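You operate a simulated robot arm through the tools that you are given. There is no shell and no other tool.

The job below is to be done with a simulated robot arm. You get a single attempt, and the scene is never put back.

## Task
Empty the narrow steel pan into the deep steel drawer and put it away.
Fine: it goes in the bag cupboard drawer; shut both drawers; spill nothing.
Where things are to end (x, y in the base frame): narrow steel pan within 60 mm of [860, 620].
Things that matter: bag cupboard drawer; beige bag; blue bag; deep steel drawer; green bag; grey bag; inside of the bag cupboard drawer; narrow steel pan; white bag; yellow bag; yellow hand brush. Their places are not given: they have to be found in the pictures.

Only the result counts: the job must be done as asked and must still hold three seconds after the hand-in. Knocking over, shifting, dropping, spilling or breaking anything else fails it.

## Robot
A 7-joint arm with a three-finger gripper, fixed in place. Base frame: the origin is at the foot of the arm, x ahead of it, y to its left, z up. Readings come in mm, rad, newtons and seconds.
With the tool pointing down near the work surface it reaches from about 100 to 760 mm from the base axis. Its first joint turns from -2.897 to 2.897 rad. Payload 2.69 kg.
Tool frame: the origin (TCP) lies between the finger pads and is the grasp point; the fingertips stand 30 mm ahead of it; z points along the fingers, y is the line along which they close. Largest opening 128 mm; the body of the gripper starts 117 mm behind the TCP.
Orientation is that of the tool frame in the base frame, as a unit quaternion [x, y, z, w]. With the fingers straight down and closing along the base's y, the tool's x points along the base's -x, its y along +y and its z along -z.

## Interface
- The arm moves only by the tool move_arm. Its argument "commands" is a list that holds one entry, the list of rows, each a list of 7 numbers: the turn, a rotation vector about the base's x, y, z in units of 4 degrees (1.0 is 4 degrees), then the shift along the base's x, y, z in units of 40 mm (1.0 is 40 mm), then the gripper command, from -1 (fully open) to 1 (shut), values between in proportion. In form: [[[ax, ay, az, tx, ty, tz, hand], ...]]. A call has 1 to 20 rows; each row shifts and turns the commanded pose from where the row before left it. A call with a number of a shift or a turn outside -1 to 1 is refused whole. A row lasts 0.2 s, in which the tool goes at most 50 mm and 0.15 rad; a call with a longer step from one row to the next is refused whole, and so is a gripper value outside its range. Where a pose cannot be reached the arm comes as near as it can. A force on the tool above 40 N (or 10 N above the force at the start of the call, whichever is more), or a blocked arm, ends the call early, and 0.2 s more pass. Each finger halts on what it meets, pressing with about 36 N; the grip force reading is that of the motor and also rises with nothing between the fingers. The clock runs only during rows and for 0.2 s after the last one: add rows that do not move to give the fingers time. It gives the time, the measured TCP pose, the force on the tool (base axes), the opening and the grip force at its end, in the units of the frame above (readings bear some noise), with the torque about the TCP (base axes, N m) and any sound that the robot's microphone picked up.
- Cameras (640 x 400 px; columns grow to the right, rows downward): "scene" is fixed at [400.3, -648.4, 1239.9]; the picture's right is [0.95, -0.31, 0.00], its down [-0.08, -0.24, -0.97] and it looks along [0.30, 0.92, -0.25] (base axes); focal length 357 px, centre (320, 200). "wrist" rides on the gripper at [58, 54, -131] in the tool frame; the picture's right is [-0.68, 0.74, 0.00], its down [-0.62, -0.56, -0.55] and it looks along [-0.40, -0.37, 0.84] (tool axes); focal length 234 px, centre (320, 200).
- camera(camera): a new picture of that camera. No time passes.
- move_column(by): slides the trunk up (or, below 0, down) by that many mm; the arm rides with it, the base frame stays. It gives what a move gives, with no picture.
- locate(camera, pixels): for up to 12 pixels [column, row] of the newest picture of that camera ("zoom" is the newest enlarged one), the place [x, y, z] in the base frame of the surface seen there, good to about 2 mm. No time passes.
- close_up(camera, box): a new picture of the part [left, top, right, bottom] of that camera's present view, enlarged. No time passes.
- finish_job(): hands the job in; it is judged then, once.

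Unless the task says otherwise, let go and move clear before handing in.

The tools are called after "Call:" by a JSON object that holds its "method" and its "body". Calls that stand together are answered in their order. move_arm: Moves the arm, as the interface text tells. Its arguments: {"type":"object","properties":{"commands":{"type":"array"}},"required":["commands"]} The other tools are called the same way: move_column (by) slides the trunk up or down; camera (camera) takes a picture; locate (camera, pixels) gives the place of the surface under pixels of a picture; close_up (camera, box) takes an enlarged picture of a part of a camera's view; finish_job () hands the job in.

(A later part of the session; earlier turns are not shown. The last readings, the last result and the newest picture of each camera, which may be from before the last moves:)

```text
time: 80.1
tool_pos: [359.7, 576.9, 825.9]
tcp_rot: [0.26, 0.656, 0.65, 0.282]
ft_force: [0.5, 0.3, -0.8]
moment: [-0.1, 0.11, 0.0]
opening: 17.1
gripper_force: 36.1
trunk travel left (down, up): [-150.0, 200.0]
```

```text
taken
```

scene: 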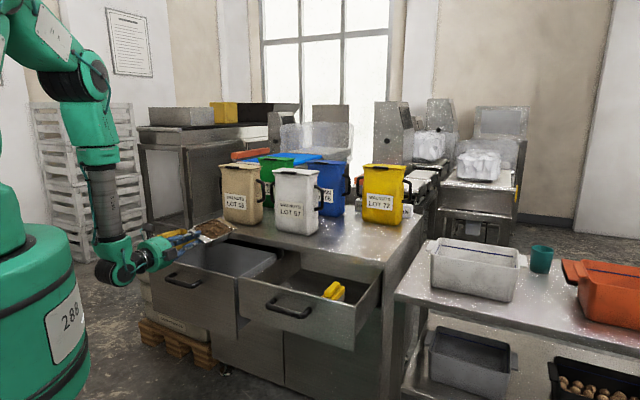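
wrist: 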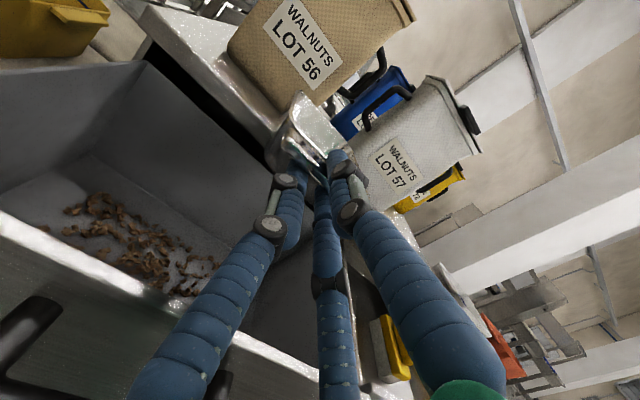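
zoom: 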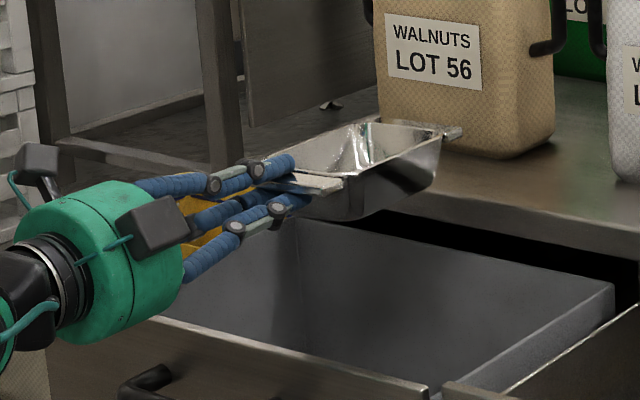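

The pan looks empty from the scene view. I'll zoom in both views, and tilt the pan toward the scene camera to see its floor.

Call:
{"method": "move_arm", "body": {"commands": [[[0.8, 0.8, 0, 0, 0, 0, 1.0], [1, 1, 0, 0, 0, 0, 1.0], [1, 1, 0, 0, 0, 0, 1.0], [1, 1, 0, 0, 0, 0, 1.0], [1, 1, 0, 0, 0, 0, 1.0], [1, 1, 0, 0, 0, 0, 1.0], [1, 1, 0, 0, 0, 0, 1.0], [0.8, 0.8, 0, 0, 0, 0, 1.0], [0, 0, 0, 0, 0, 0, 1.0]]]}}

Call:
{"method": "close_up", "body": {"camera": "scene", "box": [180, 195, 260, 245]}}

Call:
{"method": "camera", "body": {"camera": "scene"}}

```text
time: 82.1
tool_pos: [359.2, 577.8, 824.8]
tcp_rot: [0.484, 0.514, 0.708, 0.025]
ft_force: [-0.6, -0.2, -3.1]
moment: [-0.13, 0.11, 0.0]
opening: 16.9
gripper_force: 35.7
trunk travel left (down, up): [-150.0, 200.0]
```

```text
8.00 times, centred on (220, 220) of scene
```

zoom: 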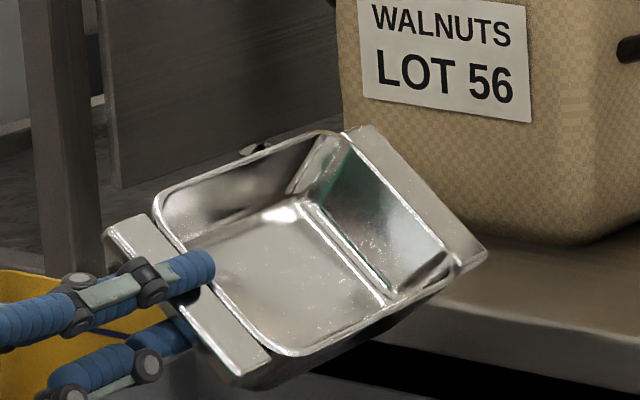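

```text
taken
```

scene: 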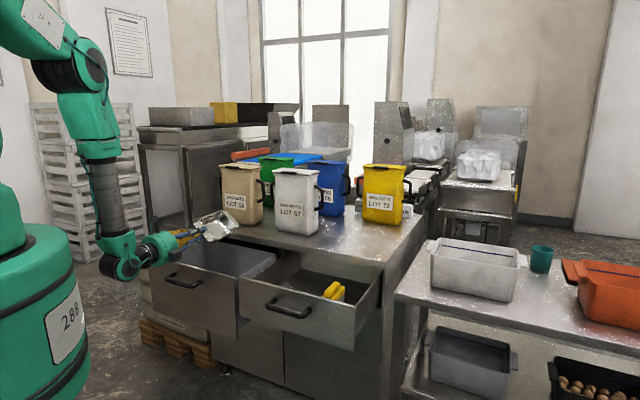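

The pan is empty (clean floor at zoom 290,260). Now I'll roll it level and carry it over to the right drawer.

Call:
{"method": "move_arm", "body": {"commands": [[[-0.6, -0.6, 0, 0, 0, 0, 1.0], [-1, -1, 0, 0.1, -0.1, 0, 1.0], [-1, -1, 0, 0.3, -0.25, 0, 1.0], [-1, -1, 0, 0.5, -0.42, 0, 1.0], [-1, -1, 0, 0.6, -0.5, 0, 1.0], [-1, -1, 0, 0.6, -0.5, 0, 1.0], [-1, -1, 0, 0.6, -0.5, 0, 1.0], [-1, -1, 0, 0.6, -0.5, 0, 1.0], [0, 0, 0, 0.6, -0.5, 0, 1.0], [0, 0, 0, 0.6, -0.5, 0, 1.0], [0, 0, 0, 0.6, -0.5, 0, 1.0], [0, 0, 0, 0.6, -0.5, 0, 1.0], [0, 0, 0, 0.5, -0.42, 0, 1.0], [0, 0, 0, 0.3, -0.25, 0, 1.0], [0, 0, 0, 0.1, -0.1, 0, 1.0], [0, 0, 0, 0, 0, 0, 1.0], [0, 0, 0, 0, 0, 0, 1.0]]]}}

Call:
{"method": "camera", "body": {"camera": "scene"}}

Call:
{"method": "camera", "body": {"camera": "wrist"}}

```text
time: 85.7
tool_pos: [624.8, 355.4, 825.1]
tcp_rot: [0.26, 0.656, 0.65, 0.282]
ft_force: [-0.3, 0.2, -2.4]
moment: [-0.1, 0.09, 0.0]
opening: 17.0
gripper_force: 36.5
trunk travel left (down, up): [-150.0, 200.0]
```

```text
taken
```

scene: 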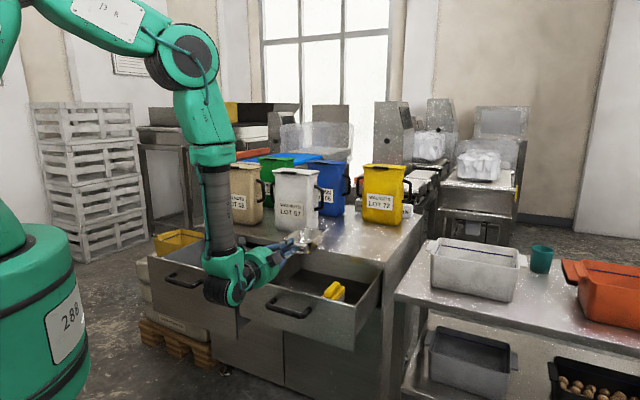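

```text
taken
```

wrist: 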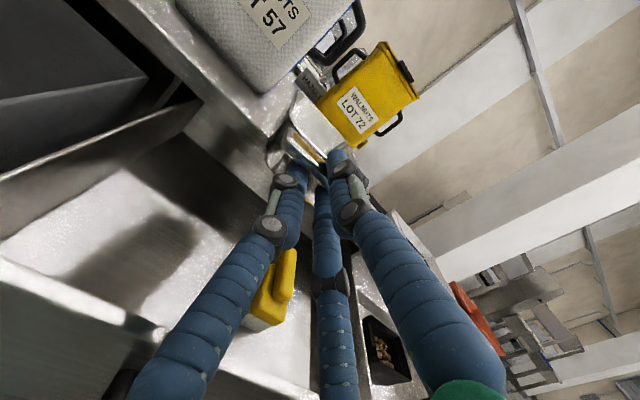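

The pan is over the right drawer at s≈190, d≈693. I'll nudge to s≈168, trim the roll, then pitch the pan's far end down about 35°.

Call:
{"method": "move_arm", "body": {"commands": [[[0.16, 0.16, 0, -0.28, 0.11, 0, 1.0], [0.16, 0.16, 0, -0.28, 0.11, 0, 1.0], [0, 0, 0, 0, 0, 0, 1.0], [-0.884, 0.884, 0, 0, 0, 0, 1.0], [-0.884, 0.884, 0, 0, 0, 0, 1.0], [-0.884, 0.884, 0, 0, 0, 0, 1.0], [-0.884, 0.884, 0, 0, 0, 0, 1.0], [-0.884, 0.884, 0, 0, 0, 0, 1.0], [-0.884, 0.884, 0, 0, 0, 0, 1.0], [-0.884, 0.884, 0, 0, 0, 0, 1.0], [0, 0, 0, 0, 0, 0, 1.0]]]}}

Call:
{"method": "close_up", "body": {"camera": "scene", "box": [200, 190, 400, 330]}}

Call:
{"method": "camera", "body": {"camera": "wrist"}}

```text
time: 88.1
tool_pos: [601.5, 364.5, 824.1]
tcp_rot: [0.34, 0.819, 0.427, 0.177]
ft_force: [0.7, -0.1, -1.5]
moment: [-0.07, 0.08, 0.02]
opening: 16.9
gripper_force: 36.3
trunk travel left (down, up): [-150.0, 200.0]
```

```text
2.86 times, centred on (300, 260) of scene
```

zoom: 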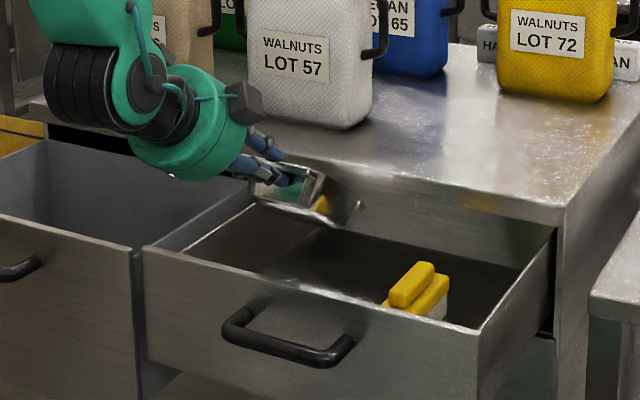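

```text
taken
```

wrist: 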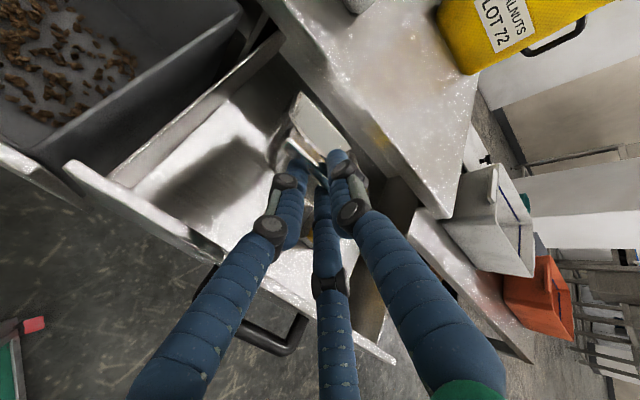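

Pitch is 35° at (601,364,824). I'll descend into the drawer, then ease forward under the counter line, and look.

Call:
{"method": "move_arm", "body": {"commands": [[[0, 0, 0, 0, 0, -0.3, 1.0], [0, 0, 0, 0, 0, -0.4, 1.0], [0, 0, 0, 0, 0, -0.4, 1.0], [0, 0, 0, 0, 0, -0.35, 1.0], [0, 0, 0, 0.15, 0.15, 0, 1.0], [0, 0, 0, 0.2, 0.2, 0, 1.0], [0, 0, 0, 0.2, 0.2, 0, 1.0], [0, 0, 0, 0.2, 0.2, 0, 1.0], [0, 0, 0, 0.07, 0.07, 0, 1.0], [0, 0, 0, 0, 0, 0, 1.0]]]}}

Call:
{"method": "close_up", "body": {"camera": "scene", "box": [200, 190, 400, 330]}}

Call:
{"method": "camera", "body": {"camera": "wrist"}}

```text
time: 90.3
tool_pos: [634.0, 398.5, 767.6]
tcp_rot: [0.34, 0.819, 0.427, 0.178]
ft_force: [0.2, -1.1, -1.0]
moment: [-0.08, 0.05, -0.04]
opening: 17.0
gripper_force: 35.7
trunk travel left (down, up): [-150.0, 200.0]
```

```text
2.86 times, centred on (300, 260) of scene
```

zoom: 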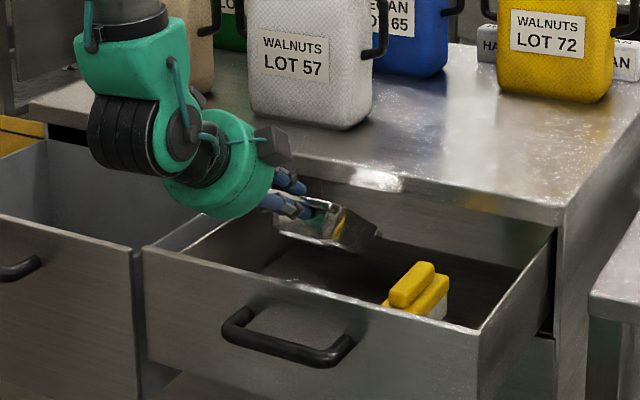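

```text
taken
```

wrist: 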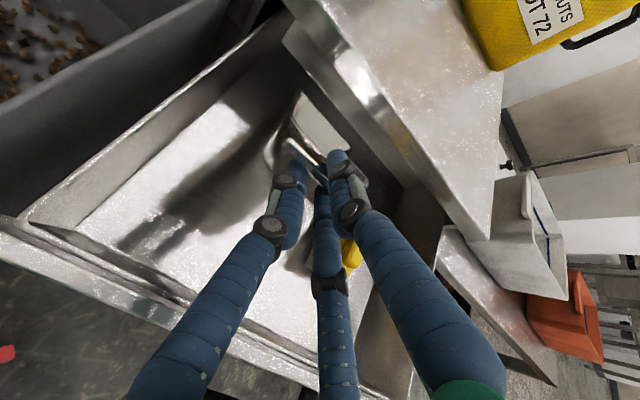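

Call:
{"method": "locate", "body": {"camera": "wrist", "pixels": [[60, 232], [50, 245], [40, 255], [90, 262], [85, 272], [80, 285], [130, 240], [180, 180], [350, 250], [345, 265], [390, 215], [300, 100]]}}

Call:
{"method": "locate", "body": {"camera": "scene", "pixels": [[305, 273], [316, 270], [331, 271], [297, 264], [313, 258], [325, 263], [330, 290], [340, 285], [350, 290], [275, 262], [265, 257], [283, 268]]}}

```text
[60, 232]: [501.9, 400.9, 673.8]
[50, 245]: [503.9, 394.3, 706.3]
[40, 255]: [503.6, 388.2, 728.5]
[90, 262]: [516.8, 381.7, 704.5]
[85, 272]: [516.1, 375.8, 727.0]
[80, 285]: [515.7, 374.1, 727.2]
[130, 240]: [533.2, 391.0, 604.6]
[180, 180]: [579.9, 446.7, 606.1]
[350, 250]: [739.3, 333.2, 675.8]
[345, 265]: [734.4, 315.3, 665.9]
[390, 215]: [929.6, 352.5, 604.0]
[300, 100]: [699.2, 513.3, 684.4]
```

```text
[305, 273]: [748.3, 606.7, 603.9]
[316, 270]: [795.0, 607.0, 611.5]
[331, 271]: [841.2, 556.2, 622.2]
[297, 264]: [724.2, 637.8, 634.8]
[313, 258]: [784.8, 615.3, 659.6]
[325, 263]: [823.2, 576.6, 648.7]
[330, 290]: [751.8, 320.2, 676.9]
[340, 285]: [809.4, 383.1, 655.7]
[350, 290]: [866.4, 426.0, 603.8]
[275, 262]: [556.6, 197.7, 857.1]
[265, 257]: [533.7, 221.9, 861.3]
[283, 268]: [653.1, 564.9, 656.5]
```

The right drawer floor actually extends to about 988 mm, so there's plenty of room behind. I'll go forward 10 mm and lower until the pan's far bottom edge is just above the floor.

Call:
{"method": "move_arm", "body": {"commands": [[[0, 0, 0, 0.18, 0.18, 0, 1.0], [0, 0, 0, 0, 0, -0.3, 1.0], [0, 0, 0, 0, 0, -0.4, 1.0], [0, 0, 0, 0, 0, -0.3, 1.0], [0, 0, 0, 0, 0, -0.15, 1.0], [0, 0, 0, 0, 0, 0, 1.0]]]}}

Call:
{"method": "close_up", "body": {"camera": "scene", "box": [240, 210, 380, 310]}}

Call:
{"method": "camera", "body": {"camera": "wrist"}}

```text
time: 91.7
tool_pos: [641.9, 404.9, 720.4]
tcp_rot: [0.34, 0.818, 0.428, 0.177]
ft_force: [0.4, -0.7, -3.2]
moment: [-0.06, 0.08, -0.01]
opening: 17.2
gripper_force: 35.9
trunk travel left (down, up): [-150.0, 200.0]
```

```text
4.00 times, centred on (310, 260) of scene
```

zoom: 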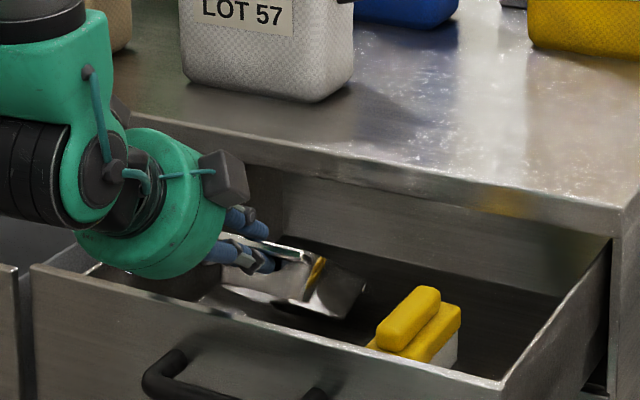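

```text
taken
```

wrist: 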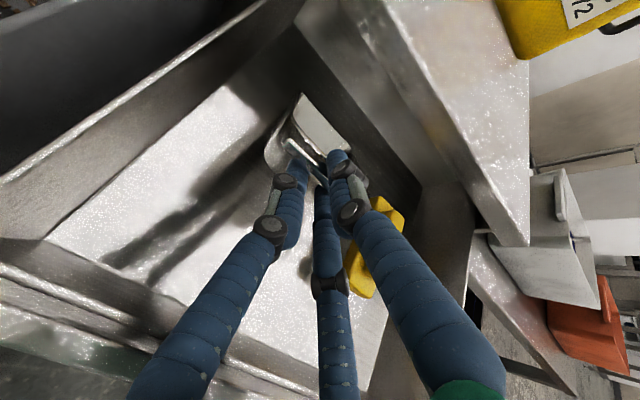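

No contact yet at z=720. I'll lower in 2 mm steps until the far edge touches.

Call:
{"method": "move_arm", "body": {"commands": [[[0, 0, 0, 0, 0, -0.05, 1.0], [0, 0, 0, 0, 0, -0.05, 1.0], [0, 0, 0, 0, 0, 0, 1.0]]]}}

Call:
{"method": "close_up", "body": {"camera": "scene", "box": [260, 230, 340, 290]}}

```text
time: 92.5
tool_pos: [640.9, 406.5, 717.0]
tcp_rot: [0.339, 0.818, 0.428, 0.179]
ft_force: [-2.3, -1.0, 8.6]
moment: [0.37, -0.73, 0.09]
opening: 17.2
gripper_force: 36.0
trunk travel left (down, up): [-150.0, 200.0]
```

```text
6.67 times, centred on (300, 260) of scene
```

zoom: 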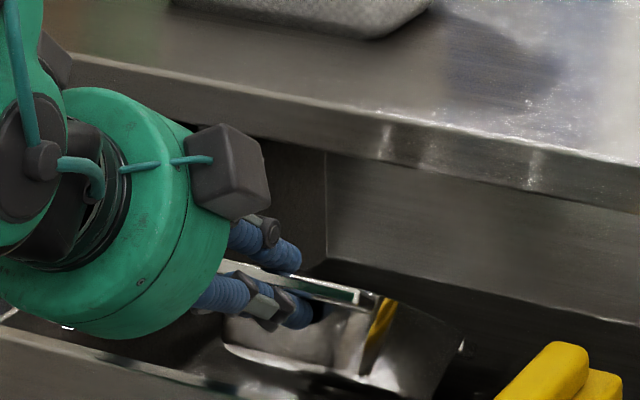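

Contact made (8.6 N up, moment from the far edge). Now I'll open the fingers gradually so the lower two let the near end down gently.

Call:
{"method": "move_arm", "body": {"commands": [[[0, 0, 0, 0, 0, 0, 0.7], [0, 0, 0, 0, 0, 0, 0.66], [0, 0, 0, 0, 0, 0, 0.62], [0, 0, 0, 0, 0, 0, 0.58], [0, 0, 0, 0, 0, 0, 0.58]]]}}

Call:
{"method": "close_up", "body": {"camera": "scene", "box": [260, 230, 340, 290]}}

Call:
{"method": "close_up", "body": {"camera": "wrist", "box": [220, 60, 440, 240]}}

```text
time: 93.7
tool_pos: [641.2, 404.3, 717.0]
tcp_rot: [0.34, 0.819, 0.428, 0.178]
ft_force: [-0.3, 0.4, -0.1]
moment: [-0.01, 0.03, 0.03]
opening: 27.3
gripper_force: 0.2
trunk travel left (down, up): [-150.0, 200.0]
```

```text
6.67 times, centred on (300, 260) of scene
```

zoom: 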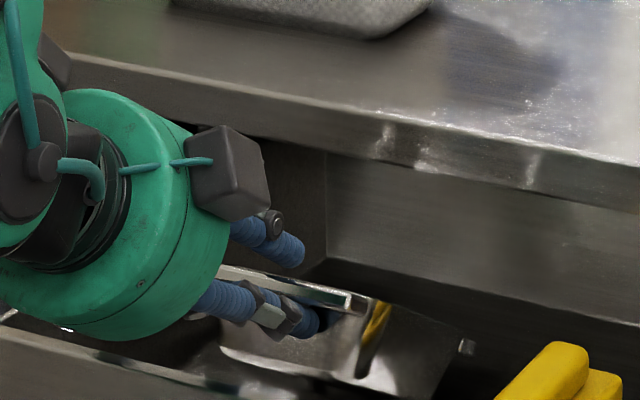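

```text
2.22 times, centred on (330, 150) of wrist
```

zoom: 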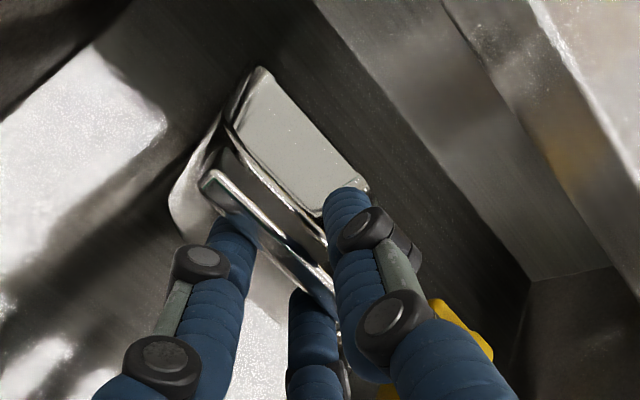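

The pan is resting on the lower fingers with its far edge on the floor. I'll keep opening slowly to let the near end sink further.

Call:
{"method": "move_arm", "body": {"commands": [[[0, 0, 0, 0, 0, 0, 0.52], [0, 0, 0, 0, 0, 0, 0.46], [0, 0, 0, 0, 0, 0, 0.4], [0, 0, 0, 0, 0, 0, 0.34], [0, 0, 0, 0, 0, 0, 0.28], [0, 0, 0, 0, 0, 0, 0.28]]]}}

Call:
{"method": "close_up", "body": {"camera": "scene", "box": [260, 230, 340, 290]}}

Call:
{"method": "close_up", "body": {"camera": "wrist", "box": [220, 60, 440, 240]}}

```text
time: 95.1
tool_pos: [642.1, 405.3, 718.2]
tcp_rot: [0.34, 0.818, 0.428, 0.178]
ft_force: [-0.8, 0.1, -0.1]
moment: [-0.02, 0.0, -0.01]
opening: 46.2
gripper_force: 0.5
trunk travel left (down, up): [-150.0, 200.0]
```

```text
6.67 times, centred on (300, 260) of scene
```

zoom: 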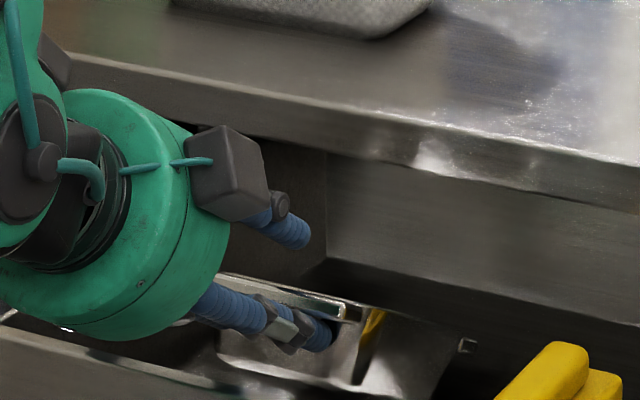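

```text
2.22 times, centred on (330, 150) of wrist
```

zoom: 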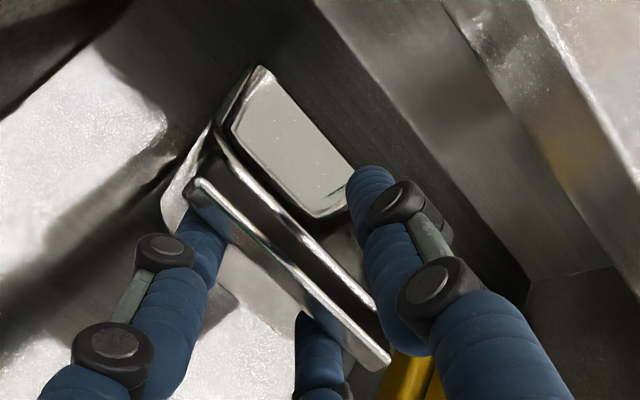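

Call:
{"method": "locate", "body": {"camera": "zoom", "pixels": [[200, 188], [380, 355], [215, 135], [262, 72], [320, 215], [285, 140], [350, 290], [290, 265], [205, 230], [310, 320], [180, 200], [375, 180]]}}

```text
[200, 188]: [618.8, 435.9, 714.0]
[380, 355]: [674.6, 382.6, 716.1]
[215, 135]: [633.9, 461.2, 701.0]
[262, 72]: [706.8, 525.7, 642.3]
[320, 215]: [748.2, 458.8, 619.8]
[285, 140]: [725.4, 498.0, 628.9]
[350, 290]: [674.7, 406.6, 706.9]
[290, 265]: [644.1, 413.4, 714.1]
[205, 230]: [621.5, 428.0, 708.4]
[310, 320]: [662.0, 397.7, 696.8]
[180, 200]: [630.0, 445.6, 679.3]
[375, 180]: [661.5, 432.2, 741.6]
```

The pan now tilts about 30° resting on the lower fingers (flange edge z≈715). I'll pitch the hand steeper while lowering so the near end is carried down further before it slips off.

Call:
{"method": "move_arm", "body": {"commands": [[[0, 0, 0, 0, 0, 0, 0.2], [0, 0, 0, 0, 0, 0, 0.12], [-0.53, 0.53, 0, -0.02, -0.02, -0.13, 0.12], [-0.53, 0.53, 0, -0.02, -0.02, -0.13, 0.12], [-0.53, 0.53, 0, -0.02, -0.02, -0.13, 0.12], [0, 0, 0, 0, 0, 0, 0.12]]]}}

Call:
{"method": "close_up", "body": {"camera": "scene", "box": [260, 230, 340, 290]}}

Call:
{"method": "close_up", "body": {"camera": "wrist", "box": [220, 60, 440, 240]}}

```text
time: 96.5
tool_pos: [638.6, 401.5, 701.8]
tcp_rot: [0.351, 0.85, 0.363, 0.151]
ft_force: [-0.7, 0.5, -0.4]
moment: [-0.01, -0.04, 0.01]
opening: 56.6
gripper_force: 0.0
trunk travel left (down, up): [-150.0, 200.0]
```

```text
6.67 times, centred on (300, 260) of scene
```

zoom: 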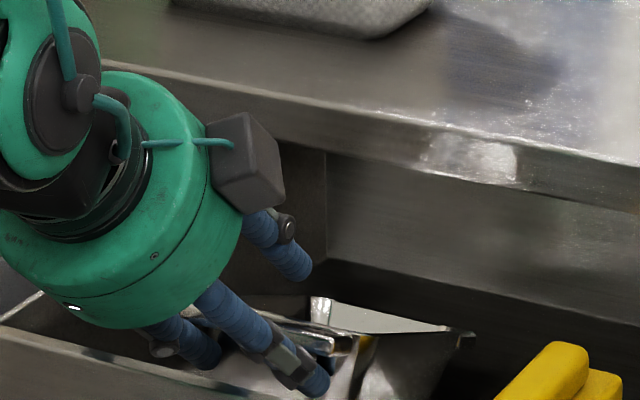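

```text
2.22 times, centred on (330, 150) of wrist
```

zoom: 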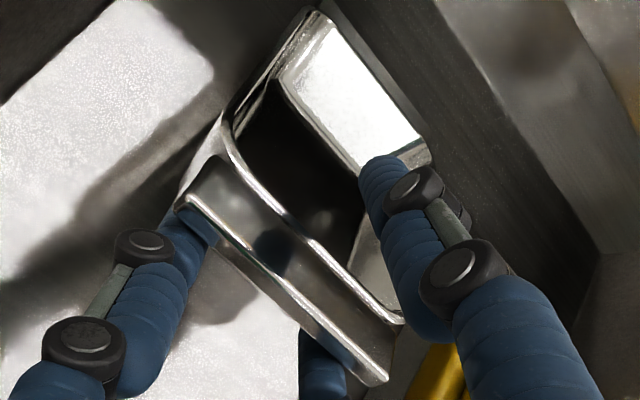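

Call:
{"method": "locate", "body": {"camera": "zoom", "pixels": [[185, 205], [380, 375], [225, 165], [320, 18], [395, 315], [428, 155], [300, 290], [420, 145], [215, 330], [440, 370], [320, 345], [370, 165]]}}

```text
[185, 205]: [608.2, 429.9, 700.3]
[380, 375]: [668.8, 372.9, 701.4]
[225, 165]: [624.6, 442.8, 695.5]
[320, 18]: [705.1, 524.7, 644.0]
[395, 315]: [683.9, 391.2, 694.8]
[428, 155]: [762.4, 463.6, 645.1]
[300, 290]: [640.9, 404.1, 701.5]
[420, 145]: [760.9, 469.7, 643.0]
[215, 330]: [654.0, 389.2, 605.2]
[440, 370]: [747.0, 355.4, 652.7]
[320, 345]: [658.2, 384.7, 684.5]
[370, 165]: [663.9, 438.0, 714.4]
```

Tilt is down to about 22° (flange edge z=700). I'll continue the same steepening and lowering.

Call:
{"method": "move_arm", "body": {"commands": [[[-0.486, 0.486, 0, -0.033, -0.033, -0.125, 0.12], [-0.486, 0.486, 0, -0.033, -0.033, -0.125, 0.12], [-0.486, 0.486, 0, -0.033, -0.033, -0.125, 0.12], [-0.486, 0.486, 0, -0.033, -0.033, -0.125, 0.12], [0, 0, 0, 0, 0, 0, 0.12]]]}}

Call:
{"method": "close_up", "body": {"camera": "scene", "box": [260, 230, 340, 290]}}

Call:
{"method": "close_up", "body": {"camera": "wrist", "box": [220, 60, 440, 240]}}

Call:
{"method": "locate", "body": {"camera": "zoom", "pixels": [[185, 205], [380, 375], [225, 165], [320, 18], [395, 315], [428, 155], [300, 290], [190, 220]]}}

```text
time: 97.7
tool_pos: [634.5, 397.4, 681.9]
tcp_rot: [0.366, 0.88, 0.278, 0.117]
ft_force: [-0.2, -0.7, 0.4]
moment: [0.03, 0.02, 0.0]
opening: 56.5
gripper_force: 0.3
trunk travel left (down, up): [-150.0, 200.0]
```

```text
6.67 times, centred on (300, 260) of scene
```

zoom: 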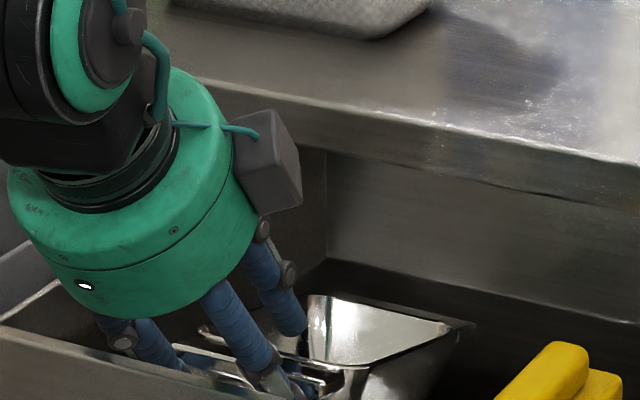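

```text
2.22 times, centred on (330, 150) of wrist
```

zoom: 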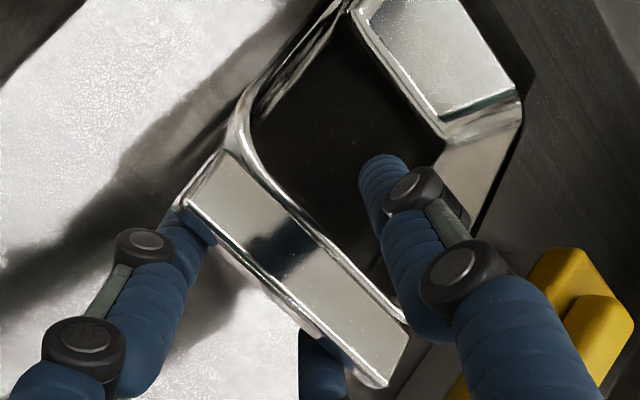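

```text
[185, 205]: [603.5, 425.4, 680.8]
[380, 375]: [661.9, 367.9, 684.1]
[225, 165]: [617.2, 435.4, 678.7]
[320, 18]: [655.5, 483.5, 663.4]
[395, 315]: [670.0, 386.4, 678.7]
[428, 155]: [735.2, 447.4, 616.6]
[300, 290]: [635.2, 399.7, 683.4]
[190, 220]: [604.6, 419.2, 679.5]
```

Tilt is now about 14° with the flange at z≈681. A little more of the same should bring it nearly flat.

Call:
{"method": "move_arm", "body": {"commands": [[[-0.44, 0.44, 0, -0.04, -0.04, -0.1, 0.12], [-0.44, 0.44, 0, -0.04, -0.04, -0.1, 0.12], [-0.22, 0.22, 0, -0.02, -0.02, -0.1, 0.12], [0, 0, 0, 0, 0, -0.1, 0.12], [0, 0, 0, 0, 0, 0, 0.12]]]}}

Call:
{"method": "close_up", "body": {"camera": "scene", "box": [260, 230, 340, 290]}}

Call:
{"method": "close_up", "body": {"camera": "wrist", "box": [220, 60, 440, 240]}}

Call:
{"method": "locate", "body": {"camera": "zoom", "pixels": [[185, 205], [380, 375], [225, 165], [320, 18], [395, 315], [428, 155], [300, 290], [190, 220]]}}

```text
time: 98.9
tool_pos: [630.2, 393.0, 665.9]
tcp_rot: [0.37, 0.895, 0.231, 0.097]
ft_force: [-0.4, 0.6, 0.1]
moment: [0.0, 0.0, -0.03]
opening: 56.8
gripper_force: 0.4
trunk travel left (down, up): [-150.0, 200.0]
```

```text
6.67 times, centred on (300, 260) of scene
```

zoom: 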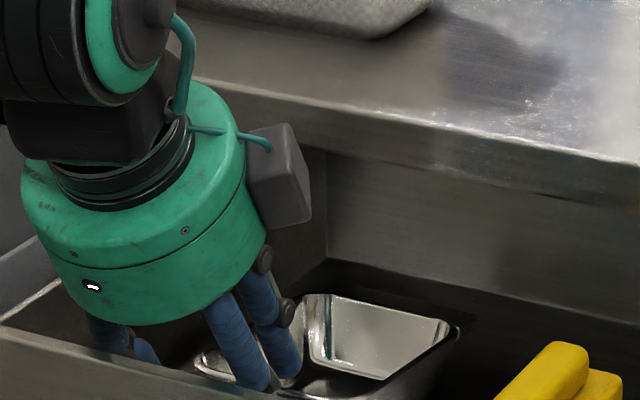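

```text
2.22 times, centred on (330, 150) of wrist
```

zoom: 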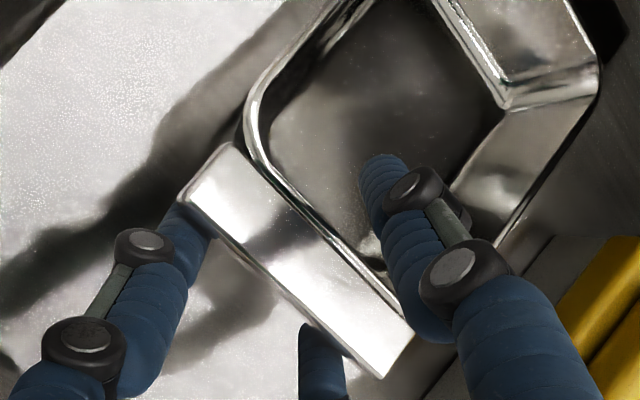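

```text
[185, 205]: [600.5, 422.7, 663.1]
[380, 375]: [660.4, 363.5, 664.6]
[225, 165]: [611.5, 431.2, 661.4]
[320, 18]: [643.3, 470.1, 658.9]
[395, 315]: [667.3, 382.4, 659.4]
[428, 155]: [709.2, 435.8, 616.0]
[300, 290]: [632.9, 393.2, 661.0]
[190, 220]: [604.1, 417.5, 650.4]
```

The pan is within about 6° of flat, centred at s≈168. One more small lowering to seat it.

Call:
{"method": "move_arm", "body": {"commands": [[[-0.44, 0.44, 0, 0.02, 0.02, -0.12, 0.12], [-0.44, 0.44, 0, 0.02, 0.02, -0.12, 0.12], [0, 0, 0, 0, 0, -0.1, 0.12], [0, 0, 0, 0, 0, 0, 0.12]]]}}

Call:
{"method": "close_up", "body": {"camera": "wrist", "box": [220, 60, 440, 240]}}

Call:
{"method": "locate", "body": {"camera": "zoom", "pixels": [[185, 205], [380, 375], [225, 165], [320, 18], [395, 315], [428, 155], [300, 290], [190, 220]]}}

Call:
{"method": "close_up", "body": {"camera": "scene", "box": [240, 220, 360, 310]}}

```text
time: 99.9
tool_pos: [631.0, 395.6, 651.5]
tcp_rot: [0.375, 0.904, 0.192, 0.08]
ft_force: [0.3, -0.5, -1.0]
moment: [-0.02, 0.04, -0.01]
opening: 56.4
gripper_force: 0.0
trunk travel left (down, up): [-150.0, 200.0]
```

```text
2.22 times, centred on (330, 150) of wrist
```

zoom: 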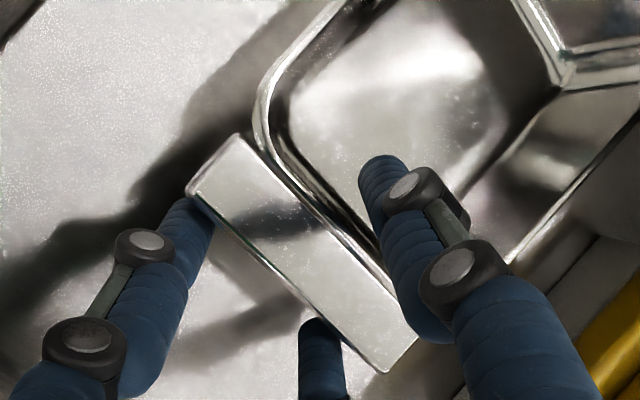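

```text
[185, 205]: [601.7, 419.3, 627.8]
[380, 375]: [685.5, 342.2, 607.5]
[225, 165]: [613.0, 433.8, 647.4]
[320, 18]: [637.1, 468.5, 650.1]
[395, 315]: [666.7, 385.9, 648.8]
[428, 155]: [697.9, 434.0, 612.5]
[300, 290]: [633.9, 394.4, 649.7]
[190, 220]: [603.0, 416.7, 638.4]
```

```text
4.44 times, centred on (300, 265) of scene
```

zoom: 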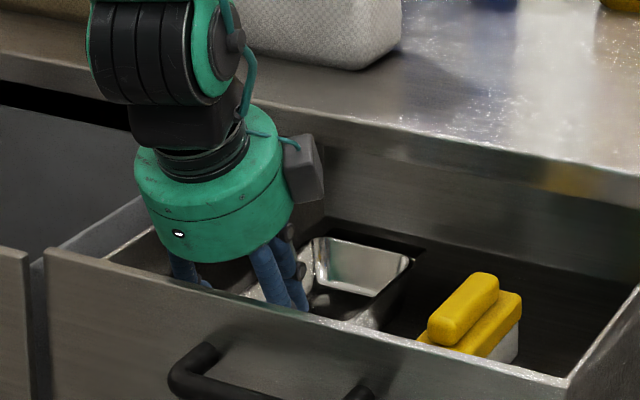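

The pan sits flat on the drawer floor (rim z≈649). I'll open a bit more and swing the fingers vertical so they come out from under the flange, then rise straight up.

Call:
{"method": "move_arm", "body": {"commands": [[[0, 0, 0, 0, 0, 0.04, 0.02], [0, 0, 0, 0, 0, 0.02, -0.05], [-0.8, 0.8, 0, 0, 0, 0, -0.09], [-0.8, 0.8, 0, 0, 0, 0, -0.09], [-0.8, 0.8, 0, 0, 0, 0, -0.09], [-0.8, 0.8, 0, 0, 0, 0, -0.09], [0, 0, 0, 0, 0, 0, -0.09]]]}}

Call:
{"method": "close_up", "body": {"camera": "wrist", "box": [200, 40, 480, 300]}}

Call:
{"method": "close_up", "body": {"camera": "scene", "box": [240, 220, 360, 310]}}

```text
time: 101.5
tool_pos: [638.6, 382.3, 651.6]
tcp_rot: [0.383, 0.918, 0.077, 0.063]
ft_force: [0.0, 0.8, 0.6]
moment: [0.01, 0.01, 0.04]
opening: 69.8
gripper_force: 0.0
out of reach, approached as far as the arm can: row 5, 6
trunk travel left (down, up): [-150.0, 200.0]
```

```text
1.54 times, centred on (340, 170) of wrist
```

zoom: 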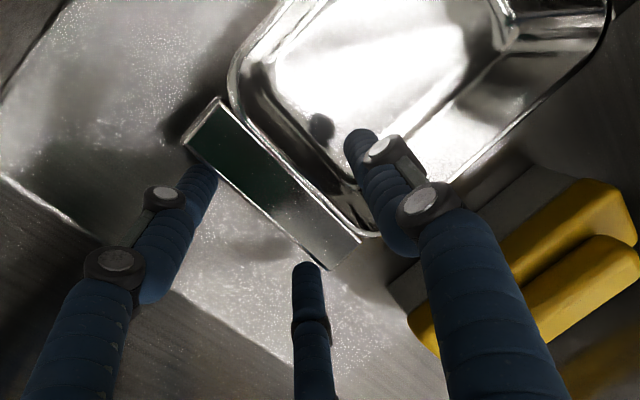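

```text
4.44 times, centred on (300, 265) of scene
```

zoom: 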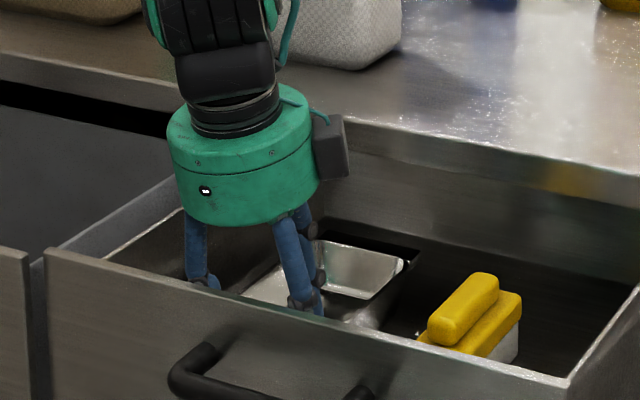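

The fingers are now clear of the flange with no contact (one is inside the pan's cavity, free). I'll rise straight up.

Call:
{"method": "move_arm", "body": {"commands": [[[0, 0, 0, 0, 0, 0.2, -0.09], [0, 0, 0, 0, 0, 0.3, -0.09], [0, 0, 0, 0, 0, 0.5, -0.09], [0, 0, 0, 0, 0, 0.7, -0.09], [0, 0, 0, -0.2, -0.2, 0.9, -0.09], [0, 0, 0, -0.3, -0.3, 0.9, -0.09], [0, 0, 0, -0.3, -0.3, 0.9, -0.09], [0, 0, 0, -0.3, -0.3, 0.9, -0.09], [0, 0, 0, 0, 0, 0, -0.09]]]}}

Call:
{"method": "camera", "body": {"camera": "wrist"}}

Call:
{"method": "camera", "body": {"camera": "scene"}}

```text
time: 103.5
tool_pos: [593.3, 337.0, 856.8]
tcp_rot: [0.385, 0.919, 0.063, 0.062]
ft_force: [-0.7, -1.6, 1.2]
moment: [0.06, 0.0, 0.0]
opening: 69.8
gripper_force: 0.1
out of reach, approached as far as the arm can: row 1
trunk travel left (down, up): [-150.0, 200.0]
```

```text
taken
```

wrist: 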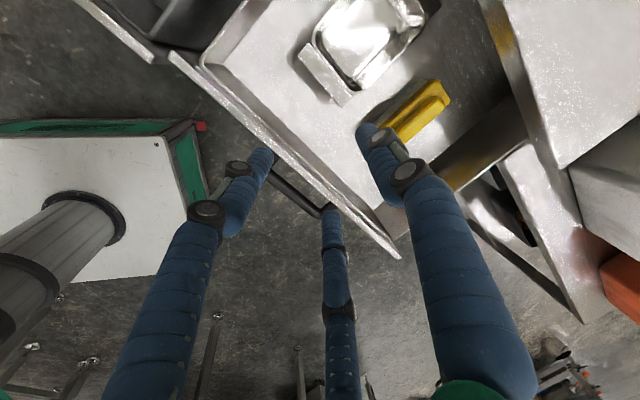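

```text
taken
```

scene: 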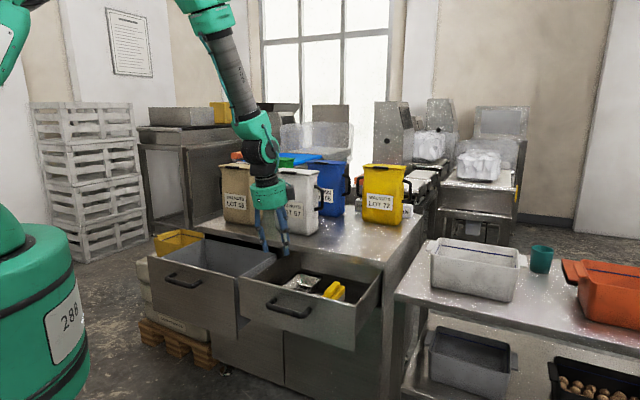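

The pan lies flat in the drawer beside the brush. I'll locate its corners to compute the closed-drawer position, and check the brush and surroundings.

Call:
{"method": "close_up", "body": {"camera": "wrist", "box": [200, 0, 480, 170]}}

Call:
{"method": "locate", "body": {"camera": "wrist", "pixels": [[300, 50], [342, 103], [312, 42], [352, 90], [440, 5], [320, 75], [375, 60], [410, 50], [395, 125], [420, 85], [175, 55], [300, 165]]}}

Call:
{"method": "close_up", "body": {"camera": "scene", "box": [230, 230, 390, 350]}}

```text
2.29 times, centred on (340, 85) of wrist
```

zoom: 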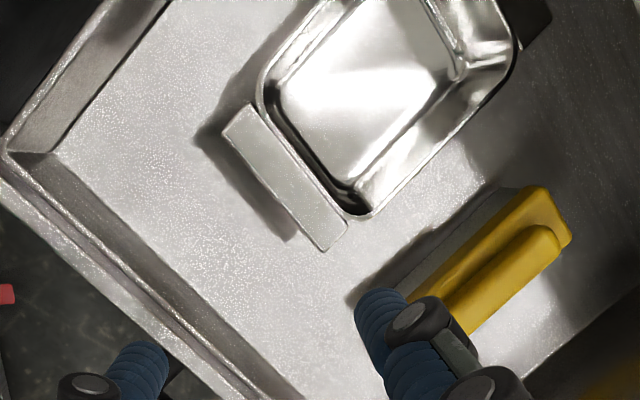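

```text
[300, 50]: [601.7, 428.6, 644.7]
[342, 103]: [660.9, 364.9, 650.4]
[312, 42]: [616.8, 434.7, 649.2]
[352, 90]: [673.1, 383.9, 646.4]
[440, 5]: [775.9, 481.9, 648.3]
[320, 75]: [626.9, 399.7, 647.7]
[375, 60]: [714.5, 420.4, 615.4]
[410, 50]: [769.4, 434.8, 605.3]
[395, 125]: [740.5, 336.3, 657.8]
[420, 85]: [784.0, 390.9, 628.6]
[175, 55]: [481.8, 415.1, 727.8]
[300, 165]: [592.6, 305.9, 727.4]
```

```text
3.33 times, centred on (310, 290) of scene
```

zoom: 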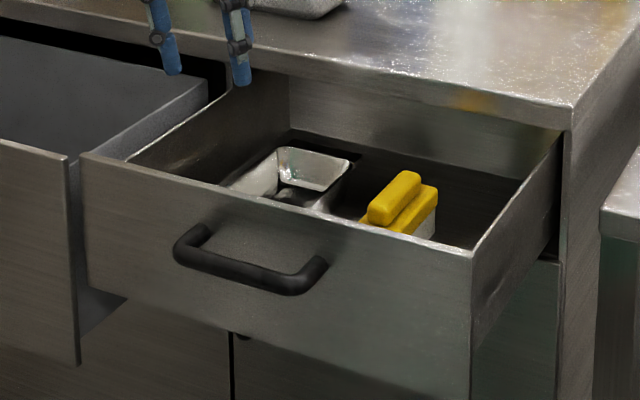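

The pan's centre is about (869.7, 635) once the drawer shuts — within 18 mm of the target. I'll re-tilt the hand to 45° and go to the right drawer's handle to push it shut.

Call:
{"method": "move_arm", "body": {"commands": [[[0.862, -0.711, 0.06, -0.166, -0.439, 0, 0.22], [0.862, -0.711, 0.06, -0.166, -0.439, 0, 0.22], [0.862, -0.711, 0.06, -0.166, -0.439, 0, 0.22], [0.862, -0.711, 0.06, -0.166, -0.439, 0, 0.22], [0.862, -0.711, 0.06, -0.166, -0.439, 0, 0.22], [0.862, -0.711, 0.06, -0.166, -0.439, 0, 0.22], [0.862, -0.711, 0.06, -0.166, -0.439, 0, 0.22], [0.862, -0.711, 0.06, -0.166, -0.439, 0, 0.22], [0, 0, 0, 0, 0, 0, 0.22], [0, 0, 0, 0, 0, 0, 0.22]]]}}

Call:
{"method": "camera", "body": {"camera": "wrist"}}

```text
time: 105.7
tool_pos: [540.8, 194.9, 857.3]
tcp_rot: [0.353, 0.853, 0.355, 0.146]
ft_force: [-0.4, 0.0, 0.6]
moment: [0.02, -0.03, -0.02]
opening: 49.7
gripper_force: 0.1
trunk travel left (down, up): [-150.0, 200.0]
```

```text
taken
```

wrist: 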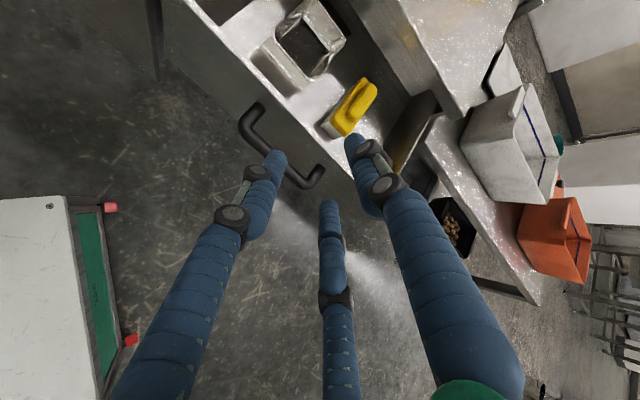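

Call:
{"method": "locate", "body": {"camera": "wrist", "pixels": [[243, 118], [250, 138], [290, 175], [305, 183], [260, 100], [320, 165]]}}

Call:
{"method": "move_arm", "body": {"commands": [[[0, 0, 0, 0, 0, -0.78, 0.22], [0, 0, 0, 0, 0, -0.78, 0.22], [0, 0, 0, 0, 0, -0.78, 0.22], [0, 0, 0, 0, 0, -0.78, 0.22], [0, 0, 0, 0, 0, 0, 0.22]]]}}

```text
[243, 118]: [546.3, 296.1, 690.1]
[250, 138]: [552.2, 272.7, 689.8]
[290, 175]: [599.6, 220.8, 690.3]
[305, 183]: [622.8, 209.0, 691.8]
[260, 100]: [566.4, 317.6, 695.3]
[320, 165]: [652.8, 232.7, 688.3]
```

```text
time: 106.9
tool_pos: [541.7, 194.6, 731.4]
tcp_rot: [0.352, 0.854, 0.354, 0.146]
ft_force: [0.2, 0.1, -0.6]
moment: [0.04, 0.03, 0.0]
opening: 50.1
gripper_force: 0.1
trunk travel left (down, up): [-150.0, 200.0]
```

The handle bar is at about d=583, z=684 as expected. I'll slip over it and grip.

Call:
{"method": "move_arm", "body": {"commands": [[[0, 0, 0, 0.125, 0.125, -0.172, 0.22], [0, 0, 0, 0.125, 0.125, -0.172, 0.22], [0, 0, 0, 0.125, 0.125, -0.172, 0.22], [0, 0, 0, 0.125, 0.125, -0.172, 0.22], [0, 0, 0, 0.125, 0.125, -0.172, 0.22], [0, 0, 0, 0.125, 0.125, -0.172, 0.22], [0, 0, 0, 0.125, 0.125, -0.172, 0.22], [0, 0, 0, 0, 0, 0, 0.22]]]}}

Call:
{"method": "camera", "body": {"camera": "wrist"}}

```text
time: 108.7
tool_pos: [576.4, 230.4, 683.7]
tcp_rot: [0.353, 0.853, 0.355, 0.146]
ft_force: [-0.3, -0.6, 0.1]
moment: [0.03, 0.02, -0.03]
opening: 50.1
gripper_force: 0.0
trunk travel left (down, up): [-150.0, 200.0]
```

```text
taken
```

wrist: 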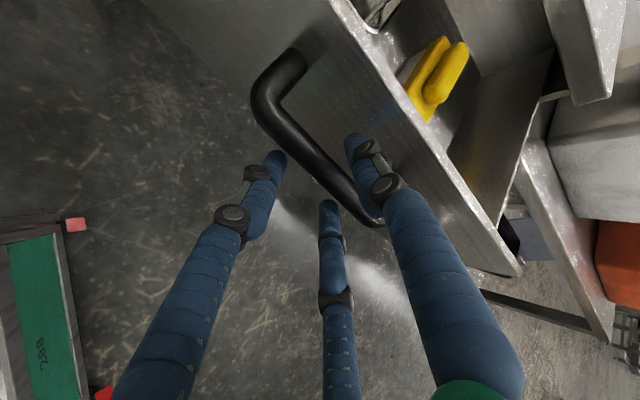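

The bar is between the fingers. I'll grip and push the drawer in gently, first most of the way.

Call:
{"method": "move_arm", "body": {"commands": [[[0, 0, 0, 0, 0, 0, 0.5], [0, 0, 0, 0, 0, 0, 0.7], [0, 0, 0, 0, 0, 0, 0.9], [0, 0, 0, 0, 0, 0, 0.9], [0, 0, 0, 0.04, 0.04, 0, 0.9], [0, 0, 0, 0.08, 0.08, 0, 0.9], [0, 0, 0, 0.13, 0.13, 0, 0.9], [0, 0, 0, 0.18, 0.18, 0, 0.9], [0, 0, 0, 0.22, 0.22, 0, 0.9], [0, 0, 0, 0.22, 0.22, 0, 0.9], [0, 0, 0, 0.22, 0.22, 0, 0.9], [0, 0, 0, 0.22, 0.22, 0, 0.9], [0, 0, 0, 0.22, 0.22, 0, 0.9], [0, 0, 0, 0.22, 0.22, 0, 0.9], [0, 0, 0, 0.22, 0.22, 0, 0.9], [0, 0, 0, 0.18, 0.18, 0, 0.9], [0, 0, 0, 0.13, 0.13, 0, 0.9], [0, 0, 0, 0.08, 0.08, 0, 0.9], [0, 0, 0, 0.04, 0.04, 0, 0.9], [0, 0, 0, 0, 0, 0, 0.9]]]}}

Call:
{"method": "camera", "body": {"camera": "scene"}}

Call:
{"method": "camera", "body": {"camera": "wrist"}}

```text
time: 112.9
tool_pos: [673.1, 326.6, 684.4]
tcp_rot: [0.353, 0.853, 0.355, 0.146]
ft_force: [8.6, -9.7, 22.4]
moment: [-0.02, -0.36, -0.39]
opening: 27.2
gripper_force: 45.1
trunk travel left (down, up): [-150.0, 200.0]
```

```text
taken
```

scene: 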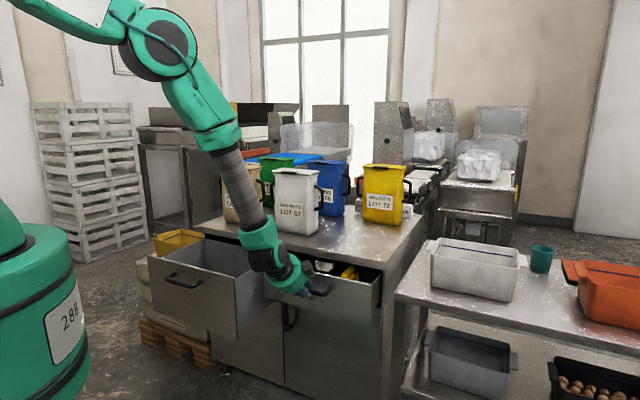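

```text
taken
```

wrist: 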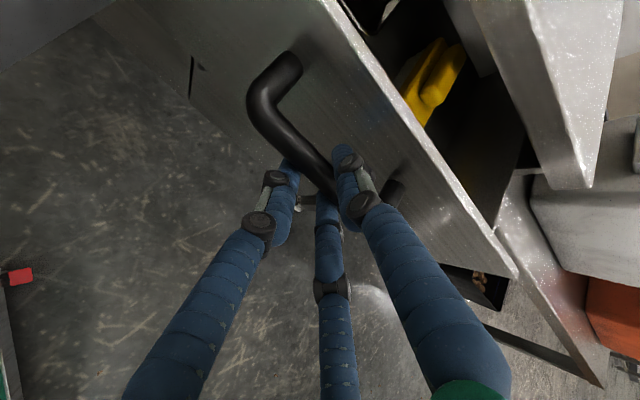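

About 121 mm remain. I'll continue with a slow finish.

Call:
{"method": "move_arm", "body": {"commands": [[[0, 0, 0, 0, 0, 0.03, 0.9], [0, 0, 0, 0.04, 0.04, 0, 0.9], [0, 0, 0, 0.08, 0.08, 0, 0.9], [0, 0, 0, 0.13, 0.13, 0, 0.9], [0, 0, 0, 0.18, 0.18, 0, 0.9], [0, 0, 0, 0.22, 0.22, 0, 0.9], [0, 0, 0, 0.22, 0.22, 0, 0.9], [0, 0, 0, 0.22, 0.22, 0, 0.9], [0, 0, 0, 0.22, 0.22, 0, 0.9], [0, 0, 0, 0.22, 0.22, 0, 0.9], [0, 0, 0, 0.18, 0.18, 0, 0.9], [0, 0, 0, 0.13, 0.13, 0, 0.9], [0, 0, 0, 0.08, 0.08, 0, 0.9], [0, 0, 0, 0.06, 0.06, 0, 0.9], [0, 0, 0, 0.05, 0.05, 0, 0.9], [0, 0, 0, 0.04, 0.04, 0, 0.9], [0, 0, 0, 0.04, 0.04, 0, 0.9], [0, 0, 0, 0.02, 0.02, 0, 0.9], [0, 0, 0, 0, 0, 0, 0.9]]]}}

Call:
{"method": "close_up", "body": {"camera": "scene", "box": [260, 210, 400, 300]}}

Call:
{"method": "camera", "body": {"camera": "wrist"}}

```text
time: 116.9
tool_pos: [759.0, 411.6, 684.7]
tcp_rot: [0.353, 0.853, 0.355, 0.146]
ft_force: [14.1, -10.5, 2.4]
moment: [-0.07, -0.13, -0.17]
opening: 27.3
gripper_force: 44.5
trunk travel left (down, up): [-150.0, 200.0]
```

```text
4.44 times, centred on (330, 255) of scene
```

zoom: 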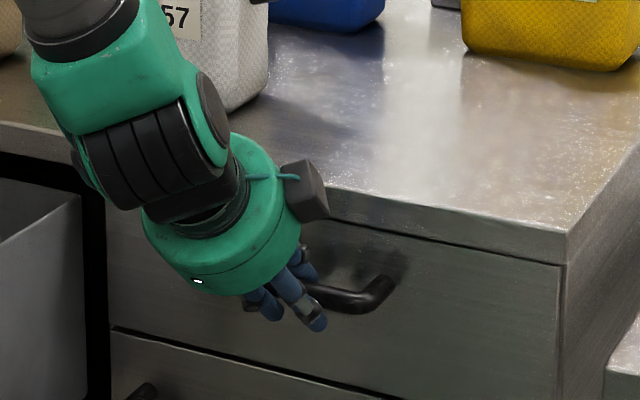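

```text
taken
```

wrist: 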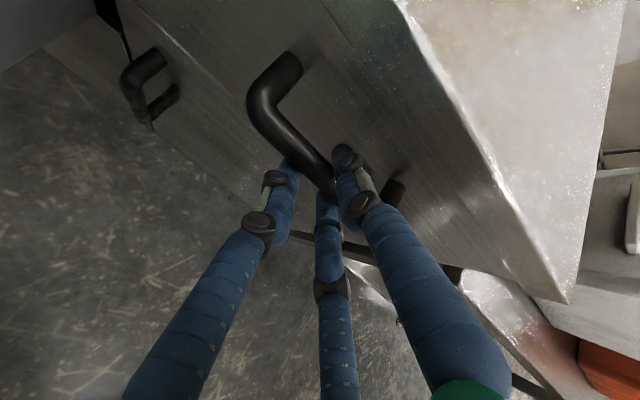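

The drawer front looks flush. I'll push a few more millimetres to be sure it's fully shut.

Call:
{"method": "move_arm", "body": {"commands": [[[0, 0, 0, 0.03, 0.03, 0, 0.9], [0, 0, 0, 0.03, 0.03, 0, 0.9], [0, 0, 0, 0.03, 0.03, 0, 0.9], [0, 0, 0, 0, 0, 0, 0.9]]]}}

Call:
{"method": "locate", "body": {"camera": "wrist", "pixels": [[200, 100], [230, 190], [380, 100], [150, 30], [110, 40], [420, 170]]}}

```text
time: 117.8
tool_pos: [758.6, 413.2, 686.0]
tcp_rot: [0.353, 0.854, 0.354, 0.146]
ft_force: [-16.6, -12.4, 20.0]
moment: [-0.15, -0.3, -0.16]
opening: 27.2
gripper_force: 44.4
trunk travel left (down, up): [-150.0, 200.0]
stopped in row 4: the force on the tool passed its limit at 41 N (the readings are from after the stop); the commanded pose is now the measured one
```

```text
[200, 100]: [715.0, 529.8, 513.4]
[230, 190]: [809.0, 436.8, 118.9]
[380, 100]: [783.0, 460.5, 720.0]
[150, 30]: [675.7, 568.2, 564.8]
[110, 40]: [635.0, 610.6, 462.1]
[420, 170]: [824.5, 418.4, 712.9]
```

The drawer met its stop (force limit), front face at about 879–880 mm, flush with the door. I'll release, back away and rise.

Call:
{"method": "move_arm", "body": {"commands": [[[0, 0, 0, 0, 0, 0, 0.7], [0, 0, 0, 0, 0, 0, 0.5], [0, 0, 0, 0, 0, 0, 0.22], [0, 0, 0, 0, 0, 0, 0.22], [0, 0, 0, -0.12, -0.12, 0.17, 0.22], [0, 0, 0, -0.25, -0.25, 0.35, 0.22], [0, 0, 0, -0.25, -0.25, 0.35, 0.22], [0, 0, 0, -0.25, -0.25, 0.35, 0.22], [0, 0, 0, -0.1, -0.1, 0.7, 0.22], [0, 0, 0, 0, 0, 0.9, 0.22], [0, 0, 0, 0, 0, 0.9, 0.22], [0, 0, 0, 0, 0, 0.9, 0.22], [0, 0, 0, 0, 0, 0, 0.22]]]}}

Call:
{"method": "camera", "body": {"camera": "scene"}}

Call:
{"method": "camera", "body": {"camera": "wrist"}}

```text
time: 120.7
tool_pos: [721.8, 374.0, 869.7]
tcp_rot: [0.353, 0.854, 0.354, 0.145]
ft_force: [0.2, -0.5, -0.4]
moment: [0.03, -0.04, 0.0]
opening: 49.9
gripper_force: 0.0
trunk travel left (down, up): [-150.0, 200.0]
```

```text
taken
```

scene: 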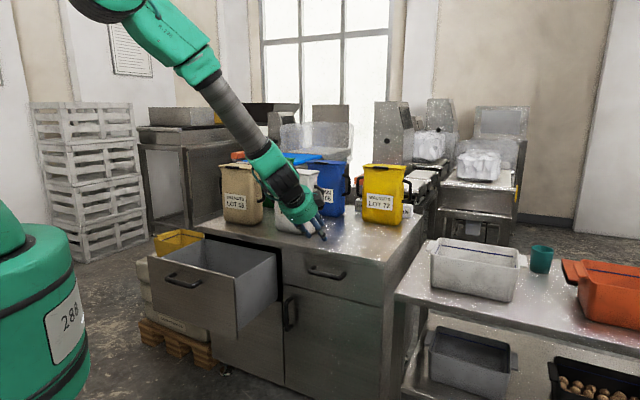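

```text
taken
```

wrist: 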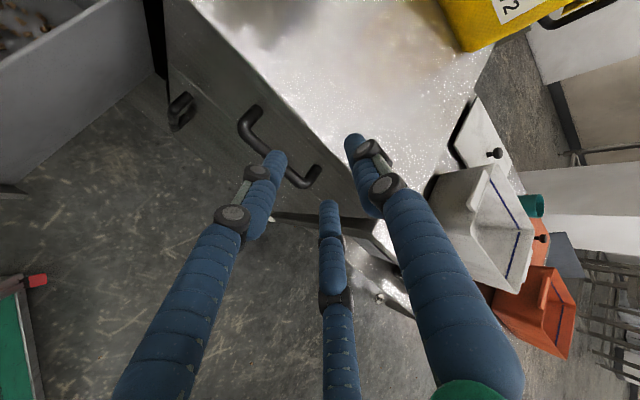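

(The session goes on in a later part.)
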